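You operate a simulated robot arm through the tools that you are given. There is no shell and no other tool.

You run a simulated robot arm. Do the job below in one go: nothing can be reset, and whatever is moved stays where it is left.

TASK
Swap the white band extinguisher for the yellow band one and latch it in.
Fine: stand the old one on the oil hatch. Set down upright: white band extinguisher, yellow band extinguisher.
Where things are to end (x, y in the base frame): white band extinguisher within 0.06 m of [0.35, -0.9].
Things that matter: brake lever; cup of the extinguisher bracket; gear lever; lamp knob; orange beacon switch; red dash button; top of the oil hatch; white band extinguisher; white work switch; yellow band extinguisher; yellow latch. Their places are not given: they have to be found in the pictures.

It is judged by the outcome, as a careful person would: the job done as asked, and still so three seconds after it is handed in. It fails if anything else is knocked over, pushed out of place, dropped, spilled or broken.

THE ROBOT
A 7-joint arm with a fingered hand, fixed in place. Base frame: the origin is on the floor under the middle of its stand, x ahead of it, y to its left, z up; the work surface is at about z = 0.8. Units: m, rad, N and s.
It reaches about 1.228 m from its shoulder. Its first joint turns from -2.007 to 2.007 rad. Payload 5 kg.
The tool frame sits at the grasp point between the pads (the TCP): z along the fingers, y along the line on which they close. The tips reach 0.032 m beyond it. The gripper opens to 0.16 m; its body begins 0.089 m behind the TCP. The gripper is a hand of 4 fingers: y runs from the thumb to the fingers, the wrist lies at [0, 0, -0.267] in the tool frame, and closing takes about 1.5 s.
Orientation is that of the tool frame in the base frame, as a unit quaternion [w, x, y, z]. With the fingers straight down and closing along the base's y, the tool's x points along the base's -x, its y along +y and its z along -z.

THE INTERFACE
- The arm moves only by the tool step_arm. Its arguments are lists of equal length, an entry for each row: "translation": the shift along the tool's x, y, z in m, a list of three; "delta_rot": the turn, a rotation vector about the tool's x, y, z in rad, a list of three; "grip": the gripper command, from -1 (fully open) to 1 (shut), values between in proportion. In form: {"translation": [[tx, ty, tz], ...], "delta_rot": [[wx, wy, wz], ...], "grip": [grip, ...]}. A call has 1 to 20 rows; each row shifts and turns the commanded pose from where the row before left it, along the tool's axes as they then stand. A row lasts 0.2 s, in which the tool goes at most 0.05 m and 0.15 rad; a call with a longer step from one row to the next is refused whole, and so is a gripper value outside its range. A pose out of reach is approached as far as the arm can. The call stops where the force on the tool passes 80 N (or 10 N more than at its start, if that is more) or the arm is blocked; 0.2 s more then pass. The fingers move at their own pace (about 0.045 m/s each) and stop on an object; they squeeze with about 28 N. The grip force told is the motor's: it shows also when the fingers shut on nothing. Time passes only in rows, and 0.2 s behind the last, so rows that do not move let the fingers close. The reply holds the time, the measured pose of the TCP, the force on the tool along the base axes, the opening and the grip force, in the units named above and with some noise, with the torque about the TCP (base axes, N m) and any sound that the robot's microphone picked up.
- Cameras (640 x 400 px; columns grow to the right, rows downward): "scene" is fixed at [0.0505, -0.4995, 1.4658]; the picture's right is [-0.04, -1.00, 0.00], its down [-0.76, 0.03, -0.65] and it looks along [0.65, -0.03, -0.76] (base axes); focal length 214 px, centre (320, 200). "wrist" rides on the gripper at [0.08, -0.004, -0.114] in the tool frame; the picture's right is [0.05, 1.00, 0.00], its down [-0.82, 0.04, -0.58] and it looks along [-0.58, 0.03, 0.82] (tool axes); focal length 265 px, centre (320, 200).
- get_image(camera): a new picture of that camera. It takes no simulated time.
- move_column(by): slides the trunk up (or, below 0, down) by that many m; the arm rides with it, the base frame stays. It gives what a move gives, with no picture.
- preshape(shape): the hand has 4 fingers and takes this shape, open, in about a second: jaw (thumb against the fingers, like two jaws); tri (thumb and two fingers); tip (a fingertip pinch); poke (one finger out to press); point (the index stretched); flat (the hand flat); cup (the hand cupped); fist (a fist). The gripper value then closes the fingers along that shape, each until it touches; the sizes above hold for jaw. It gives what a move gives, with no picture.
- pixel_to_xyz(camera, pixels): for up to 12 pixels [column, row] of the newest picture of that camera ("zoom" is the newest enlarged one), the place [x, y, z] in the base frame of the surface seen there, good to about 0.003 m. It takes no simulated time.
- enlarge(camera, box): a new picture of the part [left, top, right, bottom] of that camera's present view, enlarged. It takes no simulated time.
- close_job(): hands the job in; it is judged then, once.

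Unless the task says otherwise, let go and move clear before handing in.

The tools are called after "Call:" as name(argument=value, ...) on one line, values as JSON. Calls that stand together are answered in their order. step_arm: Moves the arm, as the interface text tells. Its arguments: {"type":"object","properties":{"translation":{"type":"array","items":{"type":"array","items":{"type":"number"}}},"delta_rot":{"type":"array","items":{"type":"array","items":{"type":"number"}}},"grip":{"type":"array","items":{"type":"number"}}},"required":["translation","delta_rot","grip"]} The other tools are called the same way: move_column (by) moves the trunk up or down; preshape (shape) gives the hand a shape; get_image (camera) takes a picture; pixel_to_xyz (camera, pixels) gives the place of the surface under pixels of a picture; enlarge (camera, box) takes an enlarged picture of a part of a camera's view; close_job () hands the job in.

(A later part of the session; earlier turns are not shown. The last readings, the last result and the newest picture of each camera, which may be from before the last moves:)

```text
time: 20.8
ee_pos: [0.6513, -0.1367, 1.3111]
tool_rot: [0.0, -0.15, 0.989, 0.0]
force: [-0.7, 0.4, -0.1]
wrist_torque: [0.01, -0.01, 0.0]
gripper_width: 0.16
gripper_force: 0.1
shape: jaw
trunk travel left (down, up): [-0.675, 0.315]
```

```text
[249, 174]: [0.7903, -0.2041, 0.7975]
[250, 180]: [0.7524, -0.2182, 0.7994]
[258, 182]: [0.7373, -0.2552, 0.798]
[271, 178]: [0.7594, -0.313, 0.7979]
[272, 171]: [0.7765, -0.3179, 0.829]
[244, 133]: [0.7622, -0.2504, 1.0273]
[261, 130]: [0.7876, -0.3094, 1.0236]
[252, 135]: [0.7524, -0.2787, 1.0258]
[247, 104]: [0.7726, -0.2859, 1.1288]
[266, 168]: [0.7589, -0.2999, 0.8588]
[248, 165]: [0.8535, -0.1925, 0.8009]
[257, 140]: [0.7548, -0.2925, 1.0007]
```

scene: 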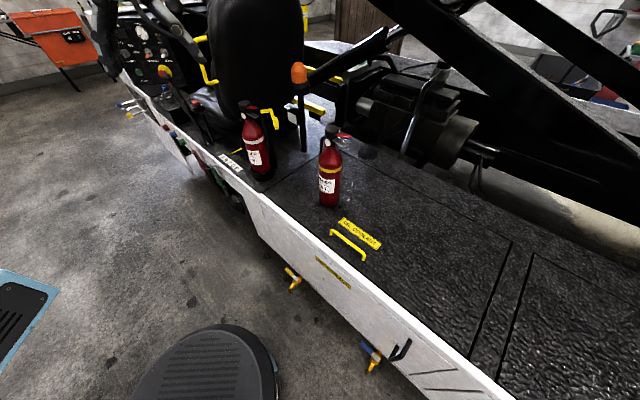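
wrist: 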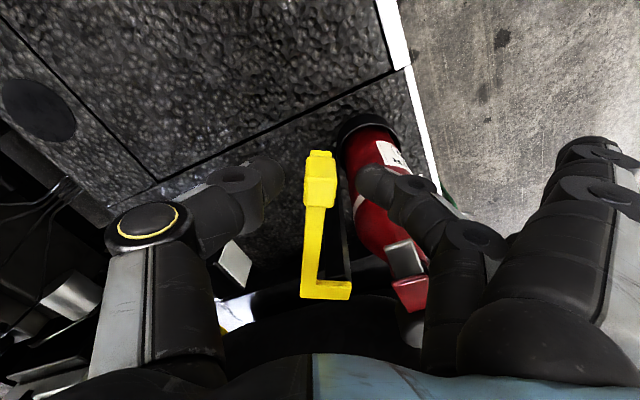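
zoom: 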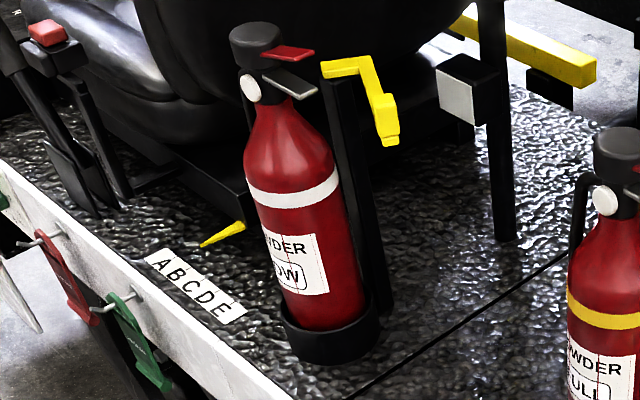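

Call:
pixel_to_xyz(camera="zoom", pixels=[[257, 38], [236, 38], [278, 36], [257, 28], [257, 46], [290, 325], [330, 340], [305, 310], [255, 200], [325, 190], [275, 290], [350, 300]])

Call:
enlarge(camera="scene", box=[295, 115, 375, 215])

Call:
pixel_to_xyz(camera="zoom", pixels=[[320, 50], [300, 55], [340, 55], [320, 45], [320, 65], [280, 230], [350, 235], [310, 240], [280, 300], [345, 300], [310, 300], [310, 355]])

```text
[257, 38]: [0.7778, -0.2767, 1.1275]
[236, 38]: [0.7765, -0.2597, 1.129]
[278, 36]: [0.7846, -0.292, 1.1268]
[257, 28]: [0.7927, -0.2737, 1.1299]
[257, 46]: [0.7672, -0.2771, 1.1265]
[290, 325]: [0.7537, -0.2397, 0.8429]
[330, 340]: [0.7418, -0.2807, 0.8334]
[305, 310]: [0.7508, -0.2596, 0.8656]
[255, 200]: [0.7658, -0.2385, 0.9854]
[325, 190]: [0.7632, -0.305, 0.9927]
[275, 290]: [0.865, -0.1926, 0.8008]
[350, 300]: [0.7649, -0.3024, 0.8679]
```

```text
4.00 times, centred on (335, 165) of scene
```

zoom: 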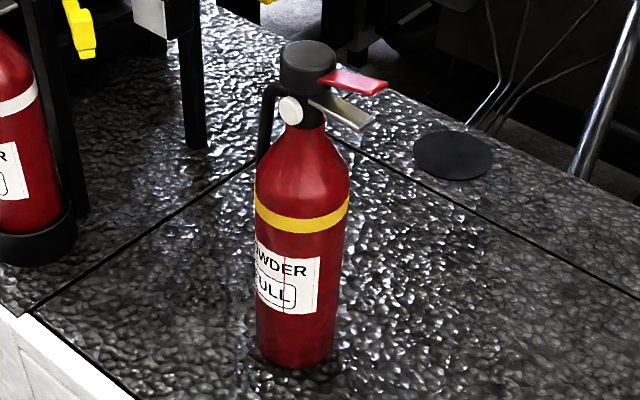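

```text
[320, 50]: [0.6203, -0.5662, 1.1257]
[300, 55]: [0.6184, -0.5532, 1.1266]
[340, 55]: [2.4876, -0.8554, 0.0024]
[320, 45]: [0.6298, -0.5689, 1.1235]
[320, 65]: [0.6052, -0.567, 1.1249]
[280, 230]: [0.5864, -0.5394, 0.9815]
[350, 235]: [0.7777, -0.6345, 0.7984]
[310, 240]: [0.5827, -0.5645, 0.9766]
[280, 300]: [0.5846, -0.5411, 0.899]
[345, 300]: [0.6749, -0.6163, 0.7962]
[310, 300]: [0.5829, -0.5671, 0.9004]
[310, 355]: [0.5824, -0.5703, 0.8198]
```

The scene now shows the extinguisher clear of the bar: axis at about (0.787,-0.273), cup rim z≈0.843, post on the far right side. I'll turn the hand so it points level along azimuth -43°, away from the post.

Call:
step_arm(translation=[[0, 0, 0], [0, 0, 0], [0, 0, 0], [0, 0, 0], [0, 0, 0], [0, 0, 0], [0, 0, 0], [0, 0, 0]], delta_rot=[[0, 0, 0.15], [0, 0, 0.15], [0, 0, 0.15], [0, 0, 0.15], [0, 0, 0.15], [0, 0, 0.15], [0, 0, 0.15], [0, 0, 0]], grip=[-1, -1, -1, -1, -1, -1, -1, -1])

Call:
step_arm(translation=[[0, 0, 0], [0, 0, 0], [0, 0, 0], [0, 0, 0], [0, 0, 0], [0, 0, 0], [0, 0, 0], [0, 0, 0], [0, 0, 0], [0, 0, 0], [0, 0, 0], [0, 0, 0]], delta_rot=[[0, -0.15, 0], [0, -0.15, 0], [0, -0.15, 0], [0, -0.15, 0], [0, -0.15, 0], [0, -0.15, 0], [0, -0.15, 0], [0, -0.15, 0], [0, -0.15, 0], [0, -0.15, 0], [0, -0.0708, 0], [0, 0, 0]], grip=[-1, -1, -1, -1, -1, -1, -1, -1, -1, -1, -1, -1])

Call:
get_image(camera="wrist")

Call:
get_image(camera="scene")

```text
time: 22.6
ee_pos: [0.6499, -0.1368, 1.3109]
tool_rot: [0.0, 0.367, 0.93, 0.0]
force: [-0.6, 0.8, 0.0]
wrist_torque: [-0.05, 0.03, 0.0]
gripper_width: 0.16
gripper_force: 0.1
shape: jaw
trunk travel left (down, up): [-0.675, 0.315]
```

```text
time: 25.2
ee_pos: [0.65, -0.1383, 1.3109]
tool_rot: [0.658, 0.259, 0.658, -0.259]
force: [-0.1, -0.1, 1.2]
wrist_torque: [-0.01, 0.01, -0.01]
gripper_width: 0.1599
gripper_force: 0.0
shape: jaw
trunk travel left (down, up): [-0.675, 0.315]
```

```text
taken
```

wrist: 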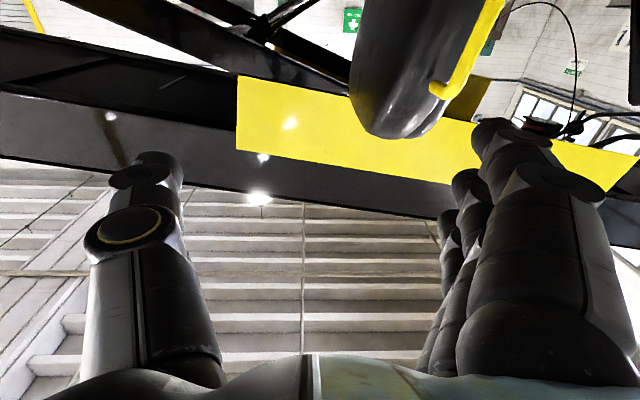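

```text
taken
```

scene: 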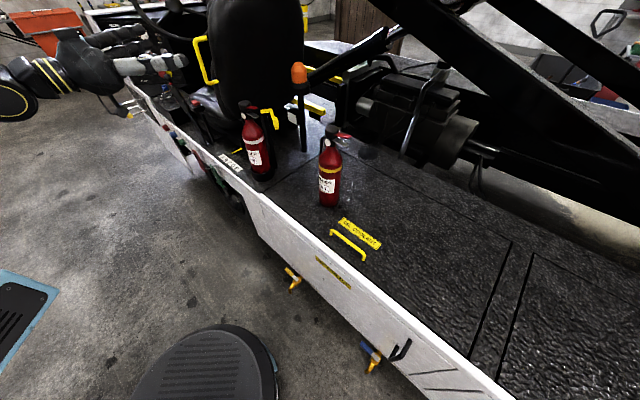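

The hand is level, pointing along (0.73,-0.68,0). I'll lower it to z≈0.945, lined up with the extinguisher's axis but still about 0.19 m short of it.

Call:
step_arm(translation=[[0.0458, -0.0054, 0], [0.0458, 0, 0], [0.0458, 0, 0], [0.0458, 0, 0], [0.0458, 0, 0], [0.0458, 0, 0], [0.0458, 0, 0], [0.0458, 0, 0], [0, 0, 0]], delta_rot=[[0, 0, 0], [0, 0, 0], [0, 0, 0], [0, 0, 0], [0, 0, 0], [0, 0, 0], [0, 0, 0], [0, 0, 0], [0, 0, 0]], grip=[-1, -1, -1, -1, -1, -1, -1, -1, -1])

Call:
get_image(camera="wrist")

Call:
get_image(camera="scene")

```text
time: 27.2
ee_pos: [0.6475, -0.1425, 0.9451]
tool_rot: [0.658, 0.259, 0.658, -0.259]
force: [1.0, -0.1, -0.9]
wrist_torque: [0.0, 0.02, -0.02]
gripper_width: 0.16
gripper_force: 0.1
shape: jaw
trunk travel left (down, up): [-0.675, 0.315]
```

```text
taken
```

wrist: 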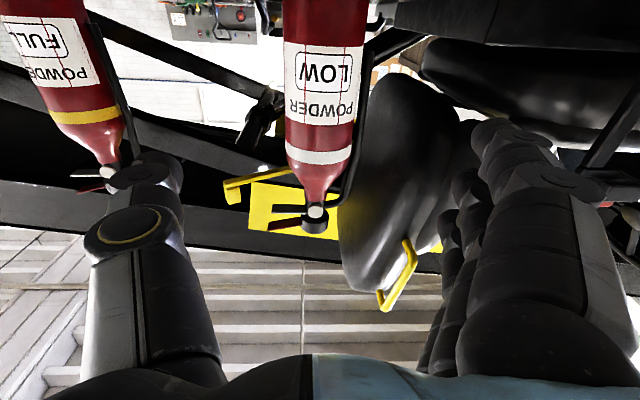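

```text
taken
```

scene: 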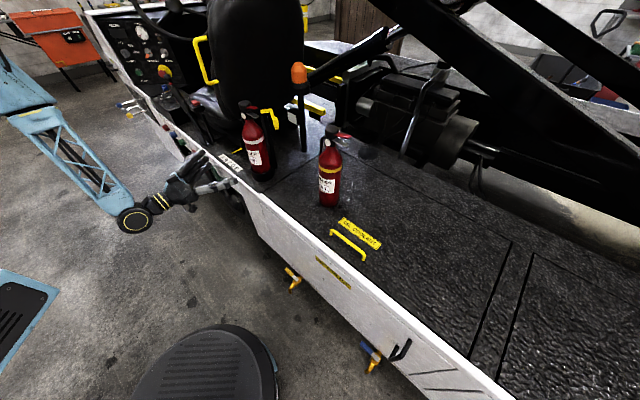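

Call:
pixel_to_xyz(camera="wrist", pixels=[[290, 60], [305, 60], [325, 60], [345, 60], [360, 60], [290, 150], [305, 152], [320, 152], [335, 150], [348, 148], [325, 20], [325, 110]])

Call:
enlarge(camera="wrist", box=[200, 100, 440, 320])

```text
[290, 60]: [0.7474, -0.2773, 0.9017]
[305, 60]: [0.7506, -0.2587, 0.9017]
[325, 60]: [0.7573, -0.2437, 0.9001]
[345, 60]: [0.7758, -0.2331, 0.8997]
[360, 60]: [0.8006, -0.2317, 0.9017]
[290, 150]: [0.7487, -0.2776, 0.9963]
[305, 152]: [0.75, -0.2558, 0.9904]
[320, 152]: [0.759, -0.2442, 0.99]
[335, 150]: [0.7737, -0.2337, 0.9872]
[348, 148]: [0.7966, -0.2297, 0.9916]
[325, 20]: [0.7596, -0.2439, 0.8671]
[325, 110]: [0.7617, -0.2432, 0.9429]
```

```text
1.82 times, centred on (320, 210) of wrist
```

zoom: 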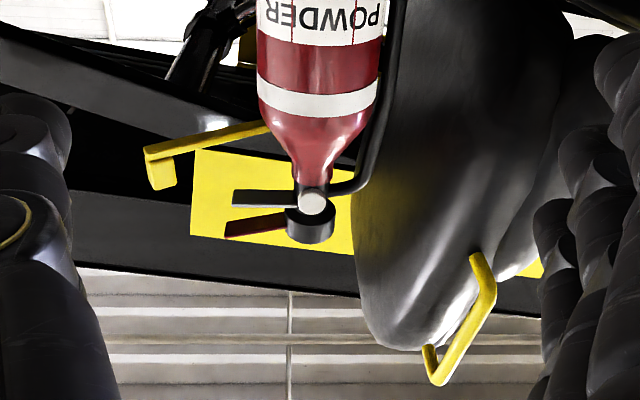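

Call:
enlarge(camera="wrist", box=[0, 0, 200, 200])

Call:
enlarge(camera="wrist", box=[260, 0, 420, 210])

```text
2.00 times, centred on (100, 100) of wrist
```

zoom: 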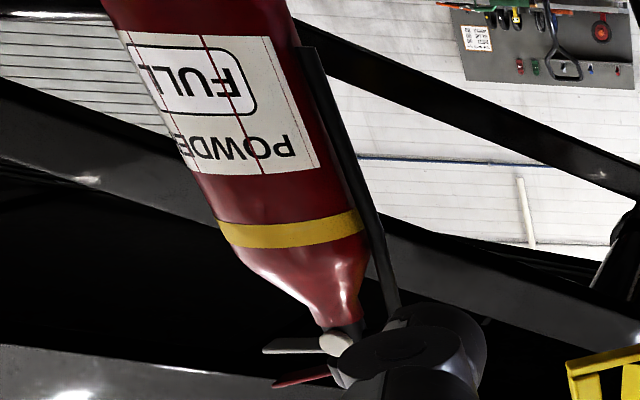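

```text
1.90 times, centred on (340, 105) of wrist
```

zoom: 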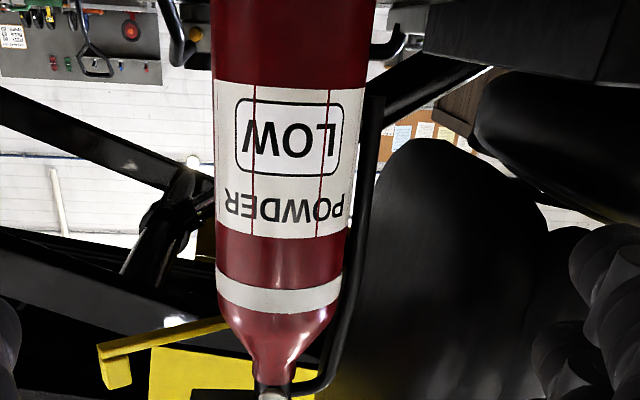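

The hose runs down the far side of the body (wrist px (369,50) to (345,190)), so the grip will span about 0.09 m; I'll centre the hand for that and come in along the approach line with the jaws part open.

Call:
step_arm(translation=[[0, 0.003, 0.03], [0, 0.0035, 0.04], [0, 0, 0.04], [0, 0, 0.035], [0, 0, 0.025], [0, 0, 0.02], [0, 0, 0]], delta_rot=[[0, 0, 0], [0, 0, 0], [0, 0, 0], [0, 0, 0], [0, 0, 0], [0, 0, 0], [0, 0, 0]], grip=[-0.75, -0.75, -0.75, -0.75, -0.75, -0.75, -0.75])

Call:
get_image(camera="wrist")

Call:
get_image(camera="scene")

```text
time: 28.8
ee_pos: [0.7888, -0.2661, 0.9433]
tool_rot: [0.658, 0.258, 0.658, -0.258]
force: [0.5, 0.5, 0.9]
wrist_torque: [0.01, 0.0, 0.04]
gripper_width: 0.1402
gripper_force: 0.0
shape: jaw
trunk travel left (down, up): [-0.675, 0.315]
```

```text
taken
```

wrist: 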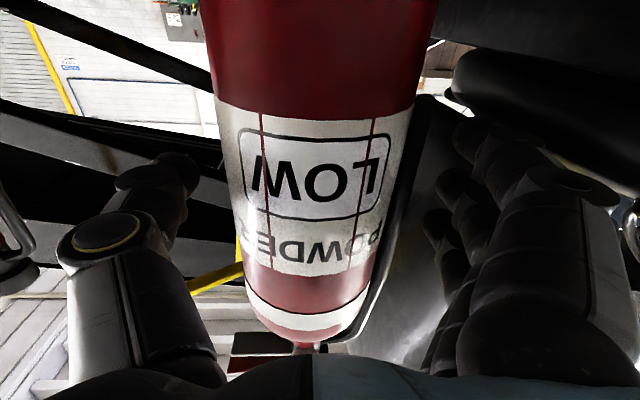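

```text
taken
```

scene: 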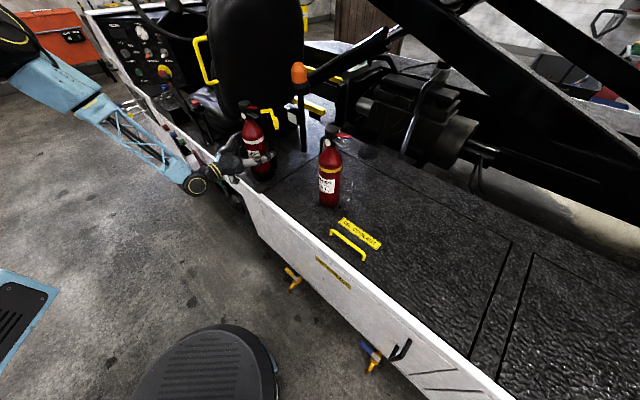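

The body and hose sit between thumb and fingers. I'll close the hand without moving.

Call:
step_arm(translation=[[0, 0, 0], [0, 0, 0], [0, 0, 0], [0, 0, 0], [0, 0, 0], [0, 0, 0], [0, 0, 0]], delta_rot=[[0, 0, 0], [0, 0, 0], [0, 0, 0], [0, 0, 0], [0, 0, 0], [0, 0, 0], [0, 0, 0]], grip=[0, 0.5, 1, 1, 1, 1, 1])

Call:
get_image(camera="wrist")

Call:
enlarge(camera="scene", box=[190, 80, 310, 200])

```text
time: 30.4
ee_pos: [0.7898, -0.2662, 0.9451]
tool_rot: [0.658, 0.259, 0.658, -0.259]
force: [2.5, -1.2, 1.0]
wrist_torque: [-0.02, -0.01, 0.06]
gripper_width: 0.0673
gripper_force: 28.1
shape: jaw
trunk travel left (down, up): [-0.675, 0.315]
```

```text
taken
```

wrist: 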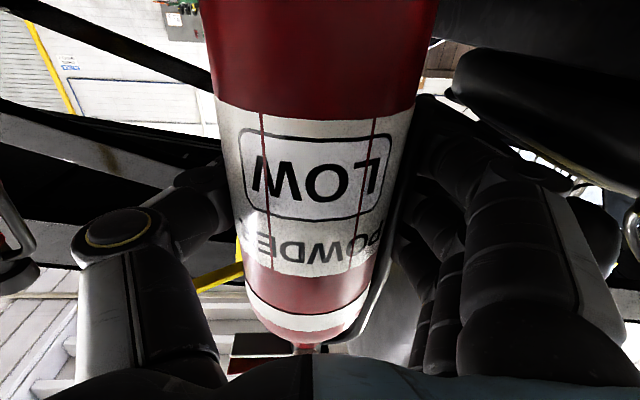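

```text
3.33 times, centred on (250, 140) of scene
```

zoom: 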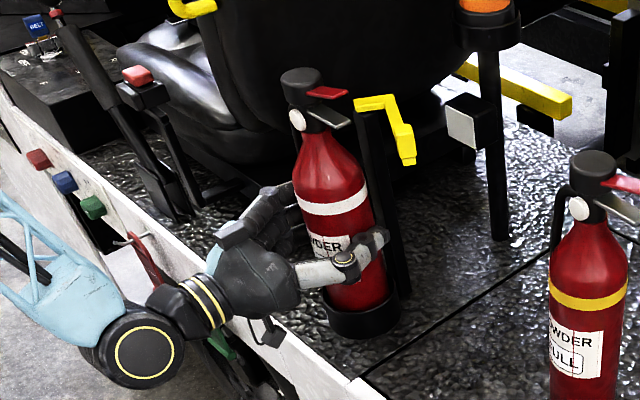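

It's gripped (width 0.067, 28 N) and hasn't shifted. I'll lift straight up slowly by 0.08 m, clear of the cup rim.

Call:
step_arm(translation=[[-0.01, 0, 0], [-0.01, 0, 0], [-0.015, 0, 0], [-0.015, 0, 0], [-0.015, 0, 0], [-0.015, 0, 0], [0, 0, 0]], delta_rot=[[0, 0, 0], [0, 0, 0], [0, 0, 0], [0, 0, 0], [0, 0, 0], [0, 0, 0], [0, 0, 0]], grip=[1, 1, 1, 1, 1, 1, 1])

Call:
get_image(camera="wrist")

Call:
enlarge(camera="scene", box=[190, 80, 310, 200])

```text
time: 32.0
ee_pos: [0.7892, -0.2664, 1.0223]
tool_rot: [0.657, 0.259, 0.659, -0.259]
force: [0.7, 0.7, -9.0]
wrist_torque: [0.05, 0.01, -0.01]
gripper_width: 0.0674
gripper_force: 28.5
shape: jaw
trunk travel left (down, up): [-0.675, 0.315]
```

```text
taken
```

wrist: 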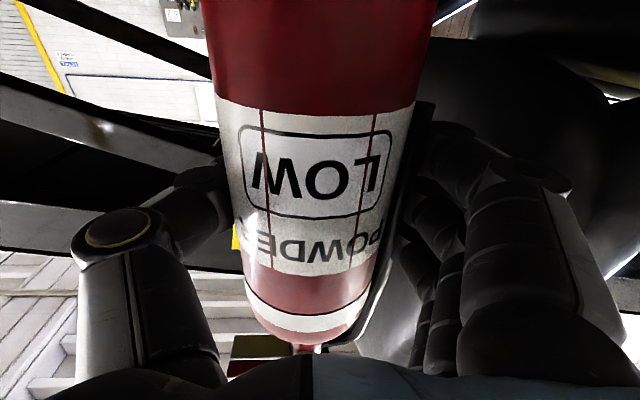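

```text
3.33 times, centred on (250, 140) of scene
```

zoom: 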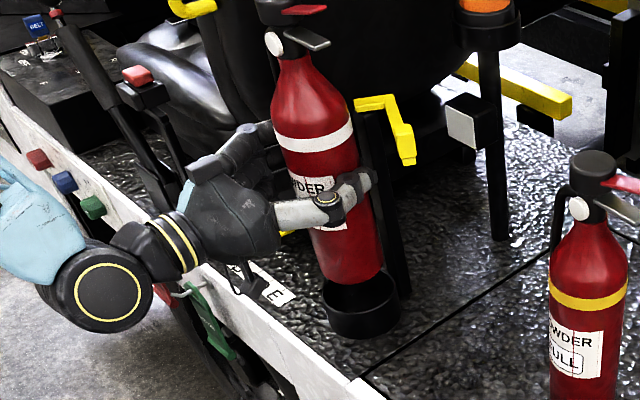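

The extinguisher lifted cleanly out of the cup (about 9 N, no slip). I'll back away on the near-left side, then rise to carry it above everything else.

Call:
step_arm(translation=[[-0.005, 0, -0.02], [0, 0, -0.03], [0, 0, -0.03], [0, 0, -0.035], [0, 0, -0.035], [-0.03, 0, 0], [-0.035, 0, 0], [-0.035, 0, 0], [-0.035, 0, 0], [-0.035, 0, 0], [-0.035, 0, 0], [-0.035, 0, 0], [-0.03, 0, 0], [0, 0, 0]], delta_rot=[[0, 0, 0], [0, 0, 0], [0, 0, 0], [0, 0, 0], [0, 0, 0], [0, 0, 0], [0, 0, 0], [0, 0, 0], [0, 0, 0], [0, 0, 0], [0, 0, 0], [0, 0, 0], [0, 0, 0], [0, 0, 0]], grip=[1, 1, 1, 1, 1, 1, 1, 1, 1, 1, 1, 1, 1, 1])

Call:
get_image(camera="scene")

```text
time: 35.0
ee_pos: [0.6803, -0.1643, 1.2965]
tool_rot: [0.657, 0.26, 0.659, -0.26]
force: [-0.8, 1.1, -9.8]
wrist_torque: [0.04, 0.02, 0.0]
gripper_width: 0.0673
gripper_force: 28.2
shape: jaw
trunk travel left (down, up): [-0.675, 0.315]
```

```text
taken
```

scene: 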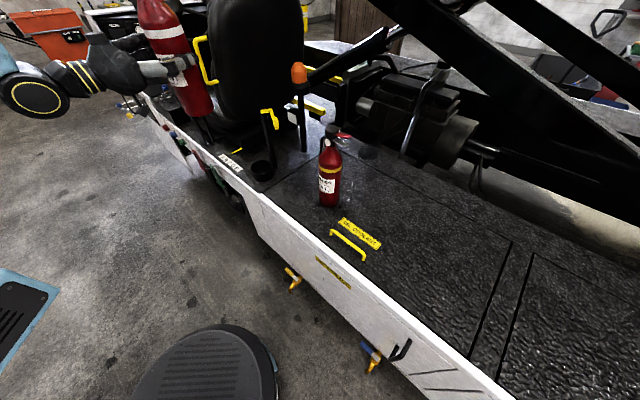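

The cup is now empty and visible at (262,170). I'll measure it while the view is clear, before carrying on.

Call:
enlarge(camera="scene", box=[240, 150, 290, 190])

Call:
enlarge(camera="scene", box=[230, 95, 310, 190])

```text
10.00 times, centred on (265, 170) of scene
```

zoom: 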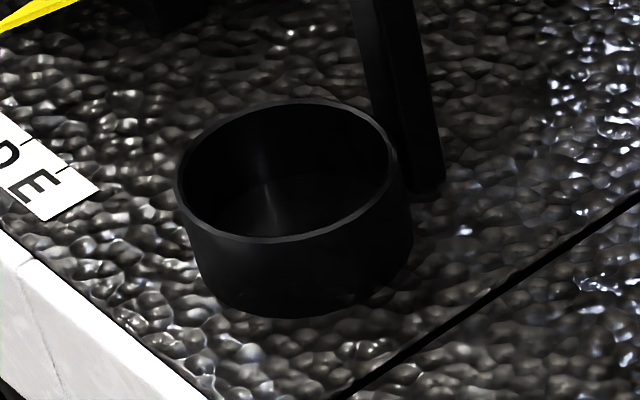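

```text
4.21 times, centred on (270, 142) of scene
```

zoom: 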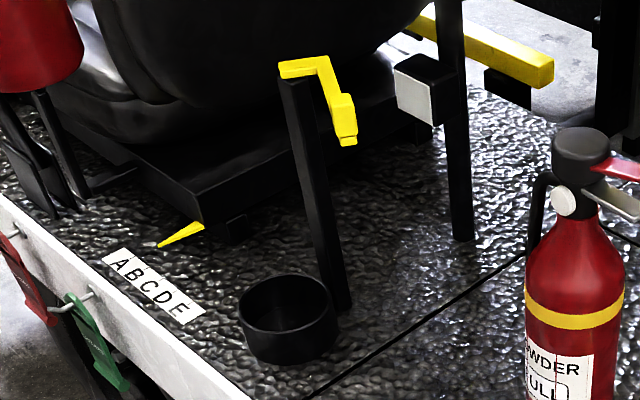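

Call:
enlarge(camera="scene", box=[240, 150, 290, 190])

Call:
pixel_to_xyz(camera="zoom", pixels=[[180, 188], [184, 200], [205, 228], [235, 239], [275, 239], [320, 228], [360, 205], [385, 180], [392, 160], [300, 104], [240, 118], [280, 200]])

```text
10.00 times, centred on (265, 170) of scene
```

zoom: 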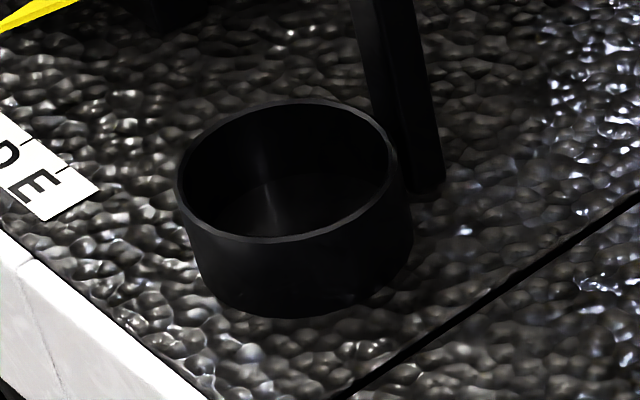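

```text
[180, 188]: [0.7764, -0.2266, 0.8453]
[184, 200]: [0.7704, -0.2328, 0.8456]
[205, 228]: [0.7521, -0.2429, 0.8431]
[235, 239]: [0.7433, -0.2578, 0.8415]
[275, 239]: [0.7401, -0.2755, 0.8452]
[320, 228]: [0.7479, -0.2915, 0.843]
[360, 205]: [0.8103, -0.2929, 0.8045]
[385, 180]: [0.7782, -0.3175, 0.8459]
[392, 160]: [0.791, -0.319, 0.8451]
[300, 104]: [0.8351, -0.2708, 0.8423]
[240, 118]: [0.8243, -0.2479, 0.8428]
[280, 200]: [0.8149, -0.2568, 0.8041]
```

Cup centre is (0.7875,-0.2727), rim z≈0.844, floor 0.804, with about 4 mm clearance around the body. I'll carry the white-band one around, first to about (0.58,-0.40), and turn the hand toward the hatch.

Call:
step_arm(translation=[[0, -0.0267, 0.00983], [0, -0.0267, 0.00983], [0, -0.0267, 0.00983], [0, -0.0267, 0.00983], [0, -0.0267, 0.00983], [0, -0.0267, 0.00983], [0, -0.0267, 0.00983], [0, -0.0267, 0.00983], [0, -0.0267, 0.00983], [0, 0, 0], [0, 0, 0], [0, 0, 0], [0, 0, 0], [0, 0, 0]], delta_rot=[[0, 0, 0], [0, 0, 0], [0, 0, 0], [0, 0, 0], [0, 0, 0], [0, 0, 0], [0, 0, 0], [0, 0, 0], [0, 0, 0], [0.1178, 0, 0], [0.1178, 0, 0], [0.1178, 0, 0], [0.1178, 0, 0], [0, 0, 0]], grip=[1, 1, 1, 1, 1, 1, 1, 1, 1, 1, 1, 1, 1, 1])

Call:
get_image(camera="scene")

```text
time: 38.0
ee_pos: [0.5975, -0.3631, 1.298]
tool_rot: [0.578, 0.406, 0.58, -0.406]
force: [0.4, -0.4, -9.1]
wrist_torque: [0.03, -0.04, 0.05]
gripper_width: 0.0662
gripper_force: 28.0
shape: jaw
out of reach, approached as far as the arm can: row 8, 9
trunk travel left (down, up): [-0.675, 0.315]
```

```text
taken
```

scene: 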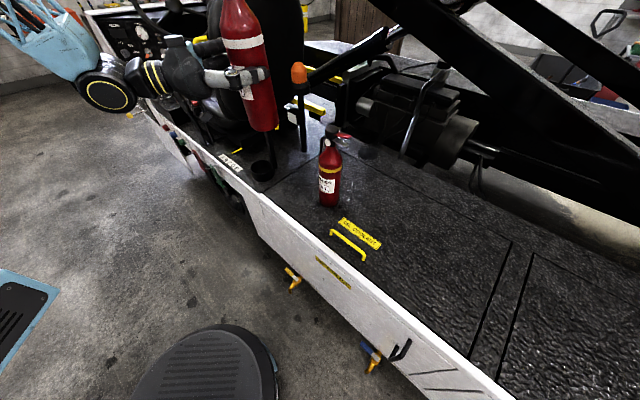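

Rows 8–9 were out of reach because the wrist came too near the shoulder, so it stopped at (0.598,-0.363). From here I'll take a line that keeps the wrist farther out, in short stretches.

Call:
step_arm(translation=[[0, -0.0208, 0.021], [0, -0.0208, 0.021], [0, -0.0208, 0.021], [0, -0.0208, 0.021], [0, -0.0208, 0.021], [0, 0, 0]], delta_rot=[[0, 0, 0], [0, 0, 0], [0, 0, 0], [0, 0, 0], [0, 0, 0], [0, 0, 0]], grip=[1, 1, 1, 1, 1, 1])

Call:
get_image(camera="scene")

```text
time: 39.4
ee_pos: [0.538, -0.4986, 1.2983]
tool_rot: [0.579, 0.405, 0.58, -0.405]
force: [-0.7, 0.8, -10.3]
wrist_torque: [0.04, 0.01, -0.02]
gripper_width: 0.0664
gripper_force: 28.3
shape: jaw
trunk travel left (down, up): [-0.675, 0.315]
```

```text
taken
```

scene: 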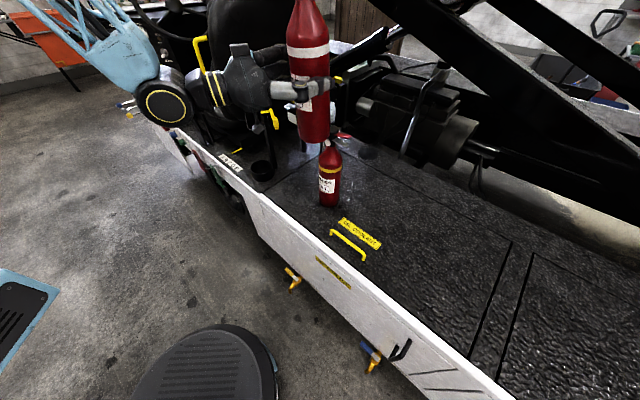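

It's moving as planned, in front of and above the yellow-band one. I'll continue to above the target at (0.35,-0.90).

Call:
step_arm(translation=[[0, -0.022, 0.02213], [0, -0.022, 0.02213], [0, -0.022, 0.02213], [0, -0.022, 0.02213], [0, -0.022, 0.02213], [0, -0.022, 0.02213], [0, -0.022, 0.02213], [0, -0.022, 0.02213], [0, -0.022, 0.02213], [0, -0.022, 0.02213], [0, -0.022, 0.02213], [0, -0.022, 0.02213], [0, -0.022, 0.02213], [0, -0.022, 0.02213], [0, 0, 0]], delta_rot=[[0, 0, 0], [0, 0, 0], [0, 0, 0], [0, 0, 0], [0, 0, 0], [0, 0, 0], [0, 0, 0], [0, 0, 0], [0, 0, 0], [0, 0, 0], [0, 0, 0], [0, 0, 0], [0, 0, 0], [0, 0, 0], [0, 0, 0]], grip=[1, 1, 1, 1, 1, 1, 1, 1, 1, 1, 1, 1, 1, 1, 1])

Call:
get_image(camera="scene")

Call:
get_image(camera="wrist")

```text
time: 42.6
ee_pos: [0.4486, -0.6873, 1.2972]
tool_rot: [0.579, 0.406, 0.58, -0.406]
force: [0.4, -0.1, -10.5]
wrist_torque: [0.03, -0.01, -0.02]
gripper_width: 0.0663
gripper_force: 28.4
shape: jaw
out of reach, approached as far as the arm can: row 7, 8, 9, 10, 11, 12, 13, 14
trunk travel left (down, up): [-0.675, 0.315]
```

```text
taken
```

scene: 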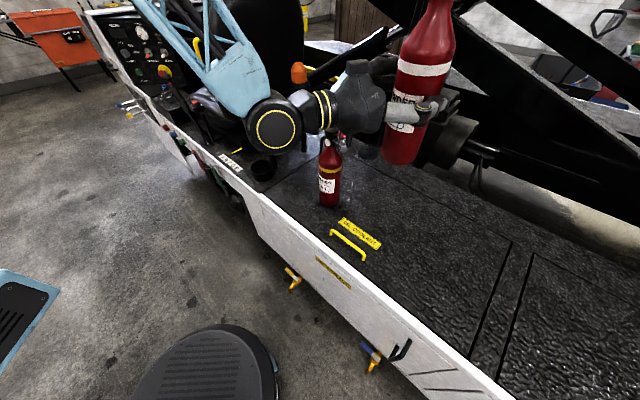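

```text
taken
```

wrist: 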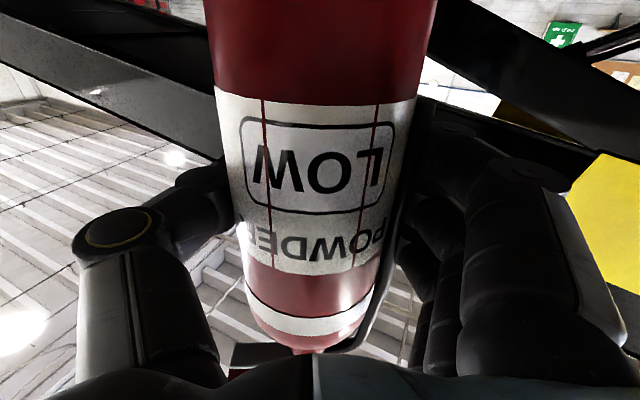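

The arm stopped at (0.449,-0.687), still holding well, though that place isn't far away, so a joint must be near its limit at this height. I'll lower by 0.16 m here (it's clear of the yellow-band one by 0.2 m) and try again.

Call:
step_arm(translation=[[0.04, 0, 0], [0.04, 0, 0], [0.04, 0, 0], [0.04, 0, 0], [0, -0.015, 0.02], [0, -0.015, 0.02], [0, 0, 0]], delta_rot=[[0, 0, 0], [0, 0, 0], [0, 0, 0], [0, 0, 0], [0, 0, 0], [0, 0, 0], [0, 0, 0]], grip=[1, 1, 1, 1, 1, 1, 1])

Call:
get_image(camera="scene")

```text
time: 44.2
ee_pos: [0.4336, -0.7358, 1.1347]
tool_rot: [0.579, 0.406, 0.579, -0.406]
force: [-0.9, -0.6, -10.1]
wrist_torque: [0.04, -0.05, -0.01]
gripper_width: 0.0657
gripper_force: 28.0
shape: jaw
trunk travel left (down, up): [-0.675, 0.315]
```

```text
taken
```

scene: 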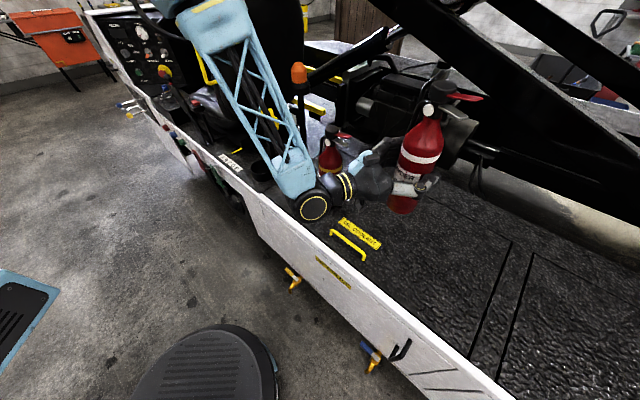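

Lowering freed the arm: it's now at (0.434,-0.736,1.135). I'll go on to above the target.

Call:
step_arm(translation=[[0, -0.0161, 0.0153], [0, -0.0161, 0.0153], [0, -0.0161, 0.0153], [0, -0.0161, 0.0153], [0, -0.0161, 0.0153], [0, -0.0161, 0.0153], [0, -0.0161, 0.0153], [0, -0.0161, 0.0153], [0, 0, 0]], delta_rot=[[0, 0, 0], [0, 0, 0], [0, 0, 0], [0, 0, 0], [0, 0, 0], [0, 0, 0], [0, 0, 0], [0, 0, 0], [0, 0, 0]], grip=[1, 1, 1, 1, 1, 1, 1, 1, 1])

Call:
get_image(camera="scene")

```text
time: 46.2
ee_pos: [0.3558, -0.8946, 1.1367]
tool_rot: [0.579, 0.405, 0.58, -0.405]
force: [-0.2, -0.9, -9.9]
wrist_torque: [0.0, -0.02, 0.05]
gripper_width: 0.0658
gripper_force: 28.0
shape: jaw
trunk travel left (down, up): [-0.675, 0.315]
```

```text
taken
```

scene: 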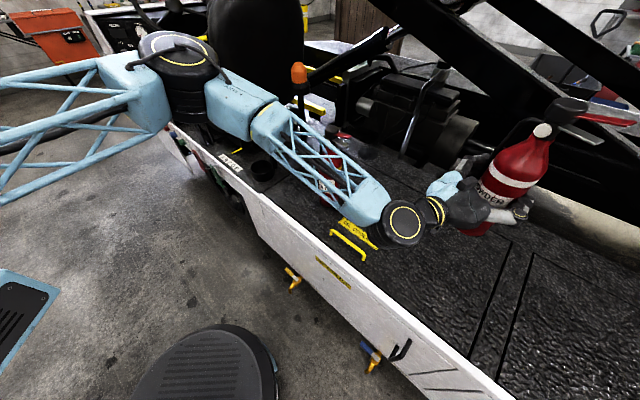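

Call:
pixel_to_xyz(camera="scene", pixels=[[180, 60], [240, 105], [300, 150], [340, 180], [370, 205], [402, 225], [330, 150], [520, 170], [495, 215], [350, 235], [440, 250], [480, 270]])

```text
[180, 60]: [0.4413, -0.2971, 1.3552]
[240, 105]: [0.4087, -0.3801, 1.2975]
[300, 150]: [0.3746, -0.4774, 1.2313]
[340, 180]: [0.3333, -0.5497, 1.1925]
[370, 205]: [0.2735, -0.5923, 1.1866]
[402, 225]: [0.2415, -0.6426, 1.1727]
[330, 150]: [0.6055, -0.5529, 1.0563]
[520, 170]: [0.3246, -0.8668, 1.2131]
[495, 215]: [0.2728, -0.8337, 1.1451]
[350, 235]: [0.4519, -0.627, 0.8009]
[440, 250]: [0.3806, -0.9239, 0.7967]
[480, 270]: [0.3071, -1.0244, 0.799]
```

Positioned over the target (TCP (0.356,-0.895), forearm well in front of the yellow-band one). I'll lower to just above the deck.

Call:
step_arm(translation=[[0.035, 0, 0], [0.035, 0, 0], [0.035, 0, 0], [0.035, 0, 0], [0.025, 0, 0], [0.015, 0, 0], [0.008, 0, 0], [0, 0, 0]], delta_rot=[[0, 0, 0], [0, 0, 0], [0, 0, 0], [0, 0, 0], [0, 0, 0], [0, 0, 0], [0, 0, 0], [0, 0, 0]], grip=[1, 1, 1, 1, 1, 1, 1, 1])

Call:
enlarge(camera="scene", box=[380, 100, 600, 300])

```text
time: 48.0
ee_pos: [0.3577, -0.8966, 0.9482]
tool_rot: [0.579, 0.405, 0.58, -0.405]
force: [0.2, 0.4, -9.5]
wrist_torque: [0.05, -0.05, -0.01]
gripper_width: 0.0658
gripper_force: 27.5
shape: jaw
trunk travel left (down, up): [-0.675, 0.315]
```

```text
2.00 times, centred on (490, 200) of scene
```

zoom: 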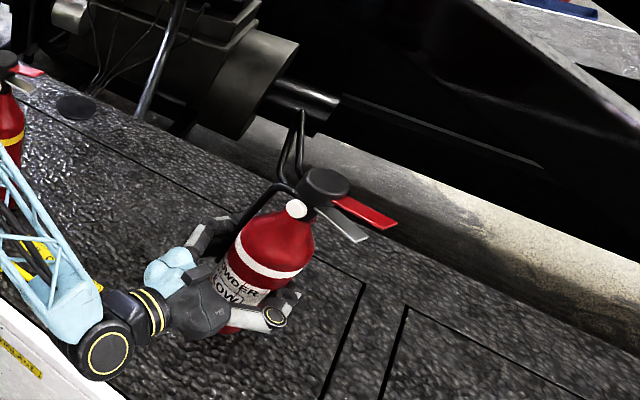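

Call:
step_arm(translation=[[0.003, 0, 0], [0.003, 0, 0], [0.002, 0, 0], [0, 0, 0]], delta_rot=[[0, 0, 0], [0, 0, 0], [0, 0, 0], [0, 0, 0]], grip=[1, 1, 1, 1])

```text
time: 49.0
ee_pos: [0.3565, -0.896, 0.9434]
tool_rot: [0.58, 0.405, 0.579, -0.405]
force: [1.5, -3.4, 6.6]
wrist_torque: [-0.17, 0.04, 0.0]
gripper_width: 0.0658
gripper_force: 27.7
shape: jaw
trunk travel left (down, up): [-0.675, 0.315]
```

Contact made (vertical force went from -9.5 to +6.6 N), so it's standing. I'll ease off slightly and open the hand.

Call:
step_arm(translation=[[-0.0015, 0, 0], [0, 0, 0], [0, 0, 0], [0, 0, 0], [0, 0, 0], [0, 0, 0], [0, 0, 0]], delta_rot=[[0, 0, 0], [0, 0, 0], [0, 0, 0], [0, 0, 0], [0, 0, 0], [0, 0, 0], [0, 0, 0]], grip=[1, 0.1, -0.2, -0.5, -0.8, -0.8, -0.8])

Call:
get_image(camera="wrist")

Call:
enlarge(camera="scene", box=[380, 100, 600, 300])

```text
time: 50.6
ee_pos: [0.3551, -0.8948, 0.9431]
tool_rot: [0.579, 0.405, 0.58, -0.405]
force: [0.7, -0.1, -0.9]
wrist_torque: [0.02, -0.03, 0.01]
gripper_width: 0.1439
gripper_force: 0.1
shape: jaw
trunk travel left (down, up): [-0.675, 0.315]
```

```text
taken
```

wrist: 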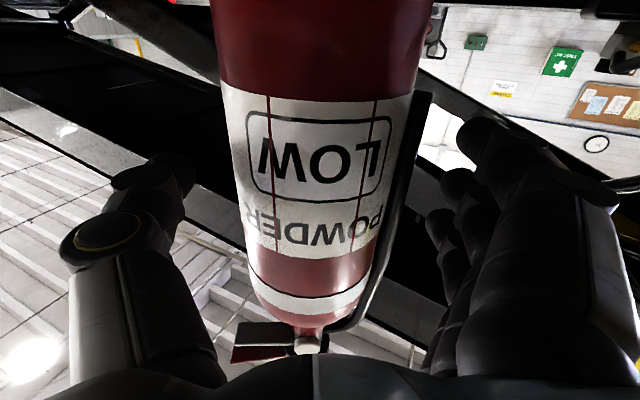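

```text
2.00 times, centred on (490, 200) of scene
```

zoom: 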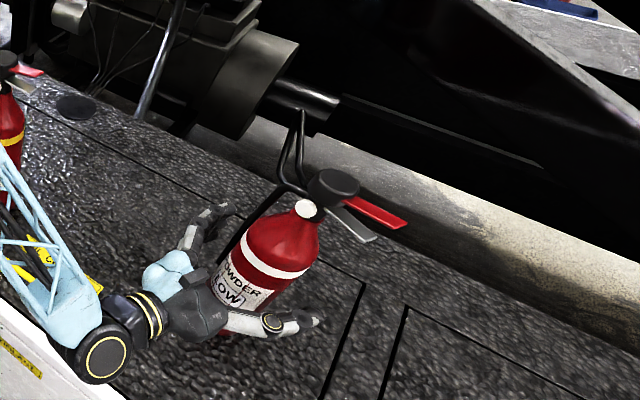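

It's standing on its own. I'll draw the hand straight back clear of it.

Call:
step_arm(translation=[[0, 0, -0.02], [0, 0, -0.03], [0, 0, -0.03], [0, 0, -0.03], [0, 0, -0.03], [0, 0, 0]], delta_rot=[[0, 0, 0], [0, 0, 0], [0, 0, 0], [0, 0, 0], [0, 0, 0], [0, 0, 0]], grip=[-1, -1, -1, -1, -1, -1])

Call:
get_image(camera="scene")

Call:
get_image(camera="wrist")

```text
time: 52.0
ee_pos: [0.3063, -0.7635, 0.9423]
tool_rot: [0.579, 0.406, 0.579, -0.406]
force: [0.0, -0.4, -1.3]
wrist_torque: [0.01, -0.01, 0.03]
gripper_width: 0.16
gripper_force: 0.0
shape: jaw
trunk travel left (down, up): [-0.675, 0.315]
```

```text
taken
```

scene: 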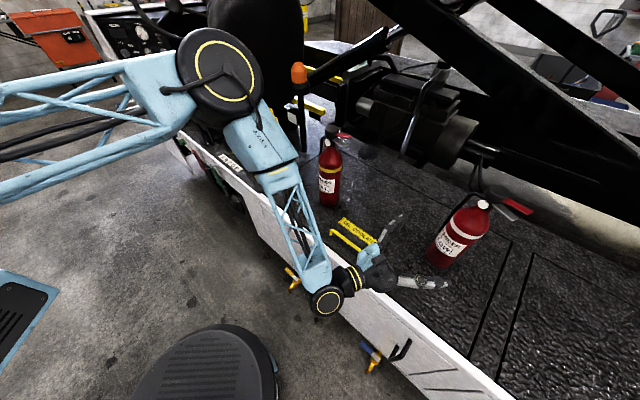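

```text
taken
```

wrist: 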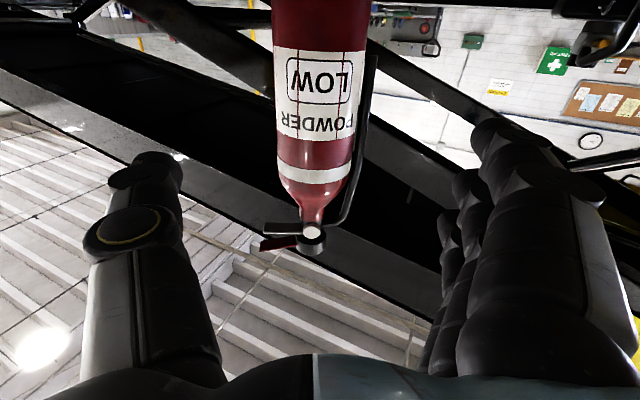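

Call:
pixel_to_xyz(camera="wrist", pixels=[[318, 70], [285, 70], [350, 70], [313, 160], [315, 20], [312, 235]])

Call:
pixel_to_xyz(camera="scene", pixels=[[330, 143], [320, 172], [328, 172], [340, 172], [322, 195], [329, 195], [337, 195], [436, 262], [442, 267], [470, 215], [330, 155], [325, 140]])

```text
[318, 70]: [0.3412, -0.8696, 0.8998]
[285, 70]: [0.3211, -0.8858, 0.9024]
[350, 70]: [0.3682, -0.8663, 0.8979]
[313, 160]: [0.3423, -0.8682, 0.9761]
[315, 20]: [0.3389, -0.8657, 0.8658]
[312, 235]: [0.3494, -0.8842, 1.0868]
```

```text
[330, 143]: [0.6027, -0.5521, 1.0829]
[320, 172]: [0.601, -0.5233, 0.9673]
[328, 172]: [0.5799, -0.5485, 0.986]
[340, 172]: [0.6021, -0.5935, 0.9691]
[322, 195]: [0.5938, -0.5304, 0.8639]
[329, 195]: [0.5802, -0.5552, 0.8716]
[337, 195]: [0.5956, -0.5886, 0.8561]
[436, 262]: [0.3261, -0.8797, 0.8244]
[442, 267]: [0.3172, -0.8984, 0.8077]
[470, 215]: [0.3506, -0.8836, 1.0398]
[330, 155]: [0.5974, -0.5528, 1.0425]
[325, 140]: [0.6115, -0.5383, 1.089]
```

The white-band one stands at about (0.355,-0.907), inside the 0.06 m allowance. Next is the yellow-band one, whose axis is at about (0.621,-0.559); I'll raise the trunk 0.2 m first so the arm isn't so folded when it reaches it.

Call:
move_column(by=0.2)

Call:
get_image(camera="scene")

```text
time: 54.2
ee_pos: [0.3075, -0.7638, 1.1422]
tool_rot: [0.579, 0.404, 0.581, -0.404]
force: [0.1, -0.8, -0.5]
wrist_torque: [0.03, 0.01, 0.0]
gripper_width: 0.16
gripper_force: 0.2
shape: jaw
trunk travel left (down, up): [-0.875, 0.115]
```

```text
taken
```

scene: 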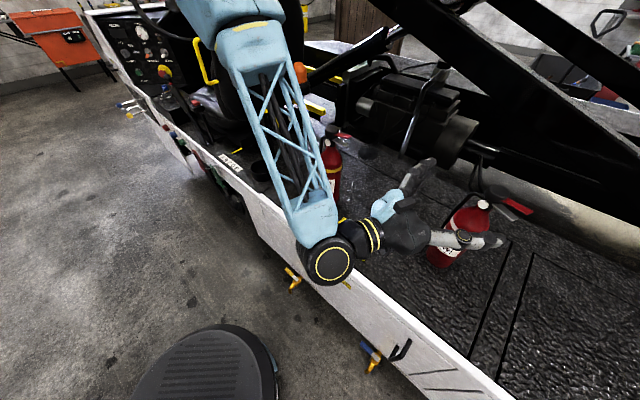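

Call:
step_arm(translation=[[0, 0.0229, -0.0246], [0, 0.0229, -0.0246], [0, 0.0229, -0.0246], [0, 0.0229, -0.0246], [0, 0, 0], [0, 0, 0], [0, 0, 0], [0, 0, 0], [0, 0, 0]], delta_rot=[[0, 0, 0], [0, 0, 0], [0, 0, 0], [0, 0, 0], [-0.1178, 0, 0], [-0.1178, 0, 0], [-0.1178, 0, 0], [-0.1178, 0, 0], [0, 0, 0]], grip=[-0.75, -0.75, -0.75, -0.75, -0.75, -0.75, -0.75, -0.75, -0.75])

Call:
get_image(camera="scene")

```text
time: 56.2
ee_pos: [0.3601, -0.6399, 1.141]
tool_rot: [0.658, 0.258, 0.659, -0.258]
force: [0.0, 0.0, -0.3]
wrist_torque: [-0.01, -0.03, -0.01]
gripper_width: 0.1403
gripper_force: 0.1
shape: jaw
trunk travel left (down, up): [-0.875, 0.115]
```

```text
taken
```

scene: 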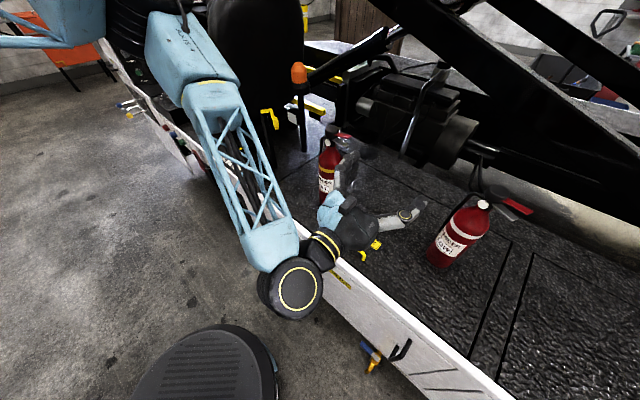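

The turn worked. Now I'll move across to in front of the yellow-band one, still above it.

Call:
step_arm(translation=[[0, 0.0297, 0.0019], [0, 0.0297, 0.0019], [0, 0.0297, 0.0019], [0, 0.0297, 0.0019], [0, 0.0297, 0.0019], [0, 0.0297, 0.0019], [0, 0.0297, 0.0019], [0, 0.0297, 0.0019], [0, 0, 0]], delta_rot=[[0, 0, 0], [0, 0, 0], [0, 0, 0], [0, 0, 0], [0, 0, 0], [0, 0, 0], [0, 0, 0], [0, 0, 0], [0, 0, 0]], grip=[-0.75, -0.75, -0.75, -0.75, -0.75, -0.75, -0.75, -0.75, -0.75])

Call:
get_image(camera="wrist")

Call:
get_image(camera="scene")

```text
time: 58.2
ee_pos: [0.5348, -0.4769, 1.1421]
tool_rot: [0.657, 0.26, 0.659, -0.26]
force: [0.6, -0.5, 0.0]
wrist_torque: [0.0, -0.02, 0.04]
gripper_width: 0.1401
gripper_force: 0.0
shape: jaw
trunk travel left (down, up): [-0.875, 0.115]
```

```text
taken
```

wrist: 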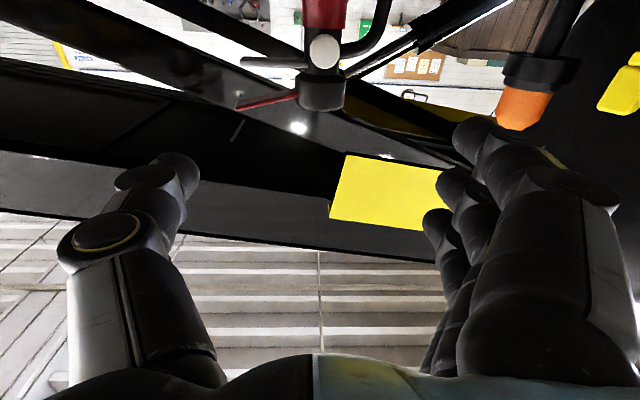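

```text
taken
```

scene: 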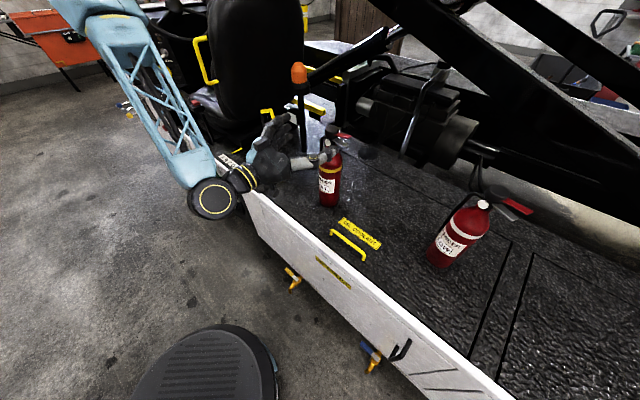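

Lined up: the yellow-band head is centred at wrist px (322,60). I'll descend to gripping height and re-measure its axis from there.

Call:
step_arm(translation=[[0.04, 0, 0], [0.04, 0, 0], [0.04, 0, 0], [0.04, 0, 0], [0.042, 0, 0], [0, 0, 0]], delta_rot=[[0, 0, 0], [0, 0, 0], [0, 0, 0], [0, 0, 0], [0, 0, 0], [0, 0, 0]], grip=[-0.75, -0.75, -0.75, -0.75, -0.75, -0.75])

Call:
get_image(camera="wrist")

Call:
pixel_to_xyz(camera="wrist", pixels=[[275, 60], [295, 60], [325, 60], [350, 60], [370, 60], [275, 130], [295, 130], [322, 130], [345, 130], [362, 130], [320, 180], [325, 20]])

```text
time: 59.6
ee_pos: [0.534, -0.4773, 0.9391]
tool_rot: [0.658, 0.259, 0.658, -0.258]
force: [-0.9, -0.2, -0.5]
wrist_torque: [-0.01, 0.01, -0.01]
gripper_width: 0.1404
gripper_force: 0.0
shape: jaw
trunk travel left (down, up): [-0.875, 0.115]
```

```text
taken
```

wrist: 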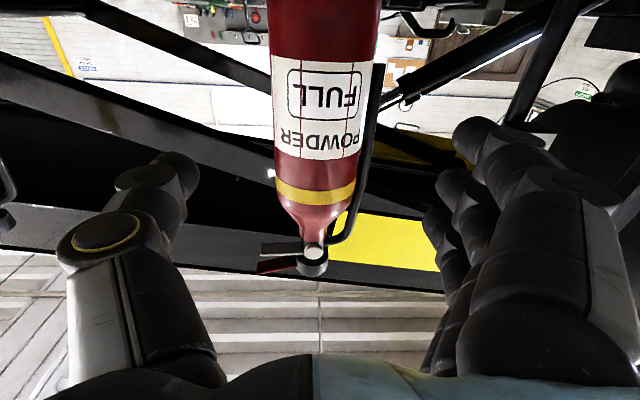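

```text
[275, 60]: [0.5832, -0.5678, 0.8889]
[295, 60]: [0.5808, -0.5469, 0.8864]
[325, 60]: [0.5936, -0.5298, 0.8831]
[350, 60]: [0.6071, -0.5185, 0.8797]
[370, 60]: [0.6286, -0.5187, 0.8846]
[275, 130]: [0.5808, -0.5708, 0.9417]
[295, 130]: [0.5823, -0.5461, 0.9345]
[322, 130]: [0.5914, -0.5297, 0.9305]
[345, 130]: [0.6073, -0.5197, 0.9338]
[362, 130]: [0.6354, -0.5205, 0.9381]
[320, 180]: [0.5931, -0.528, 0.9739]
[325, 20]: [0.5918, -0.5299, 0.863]
```

The axis measures (0.621,-0.5575), radius 0.04. I'll come in to exactly the same hand-to-bottle relation as I had with the other one and close.

Call:
step_arm(translation=[[0, 0.0032, 0.02], [0, 0.0033, 0.03], [0, 0, 0.03], [0, 0, 0.02], [0, 0, 0.0154], [0, 0, 0]], delta_rot=[[0, 0, 0], [0, 0, 0], [0, 0, 0], [0, 0, 0], [0, 0, 0], [0, 0, 0]], grip=[-0.75, -0.75, -0.75, -0.75, -0.75, -0.75])

Call:
get_image(camera="wrist")

```text
time: 61.0
ee_pos: [0.622, -0.5496, 0.9405]
tool_rot: [0.657, 0.259, 0.659, -0.259]
force: [-0.6, 0.5, -0.3]
wrist_torque: [-0.01, -0.04, -0.03]
gripper_width: 0.1403
gripper_force: 0.0
shape: jaw
trunk travel left (down, up): [-0.875, 0.115]
```

```text
taken
```

wrist: 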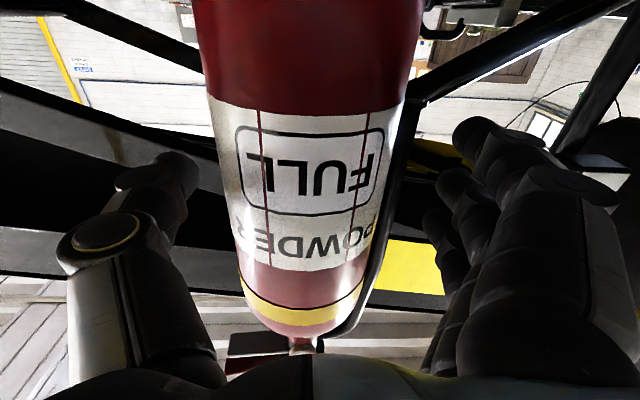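

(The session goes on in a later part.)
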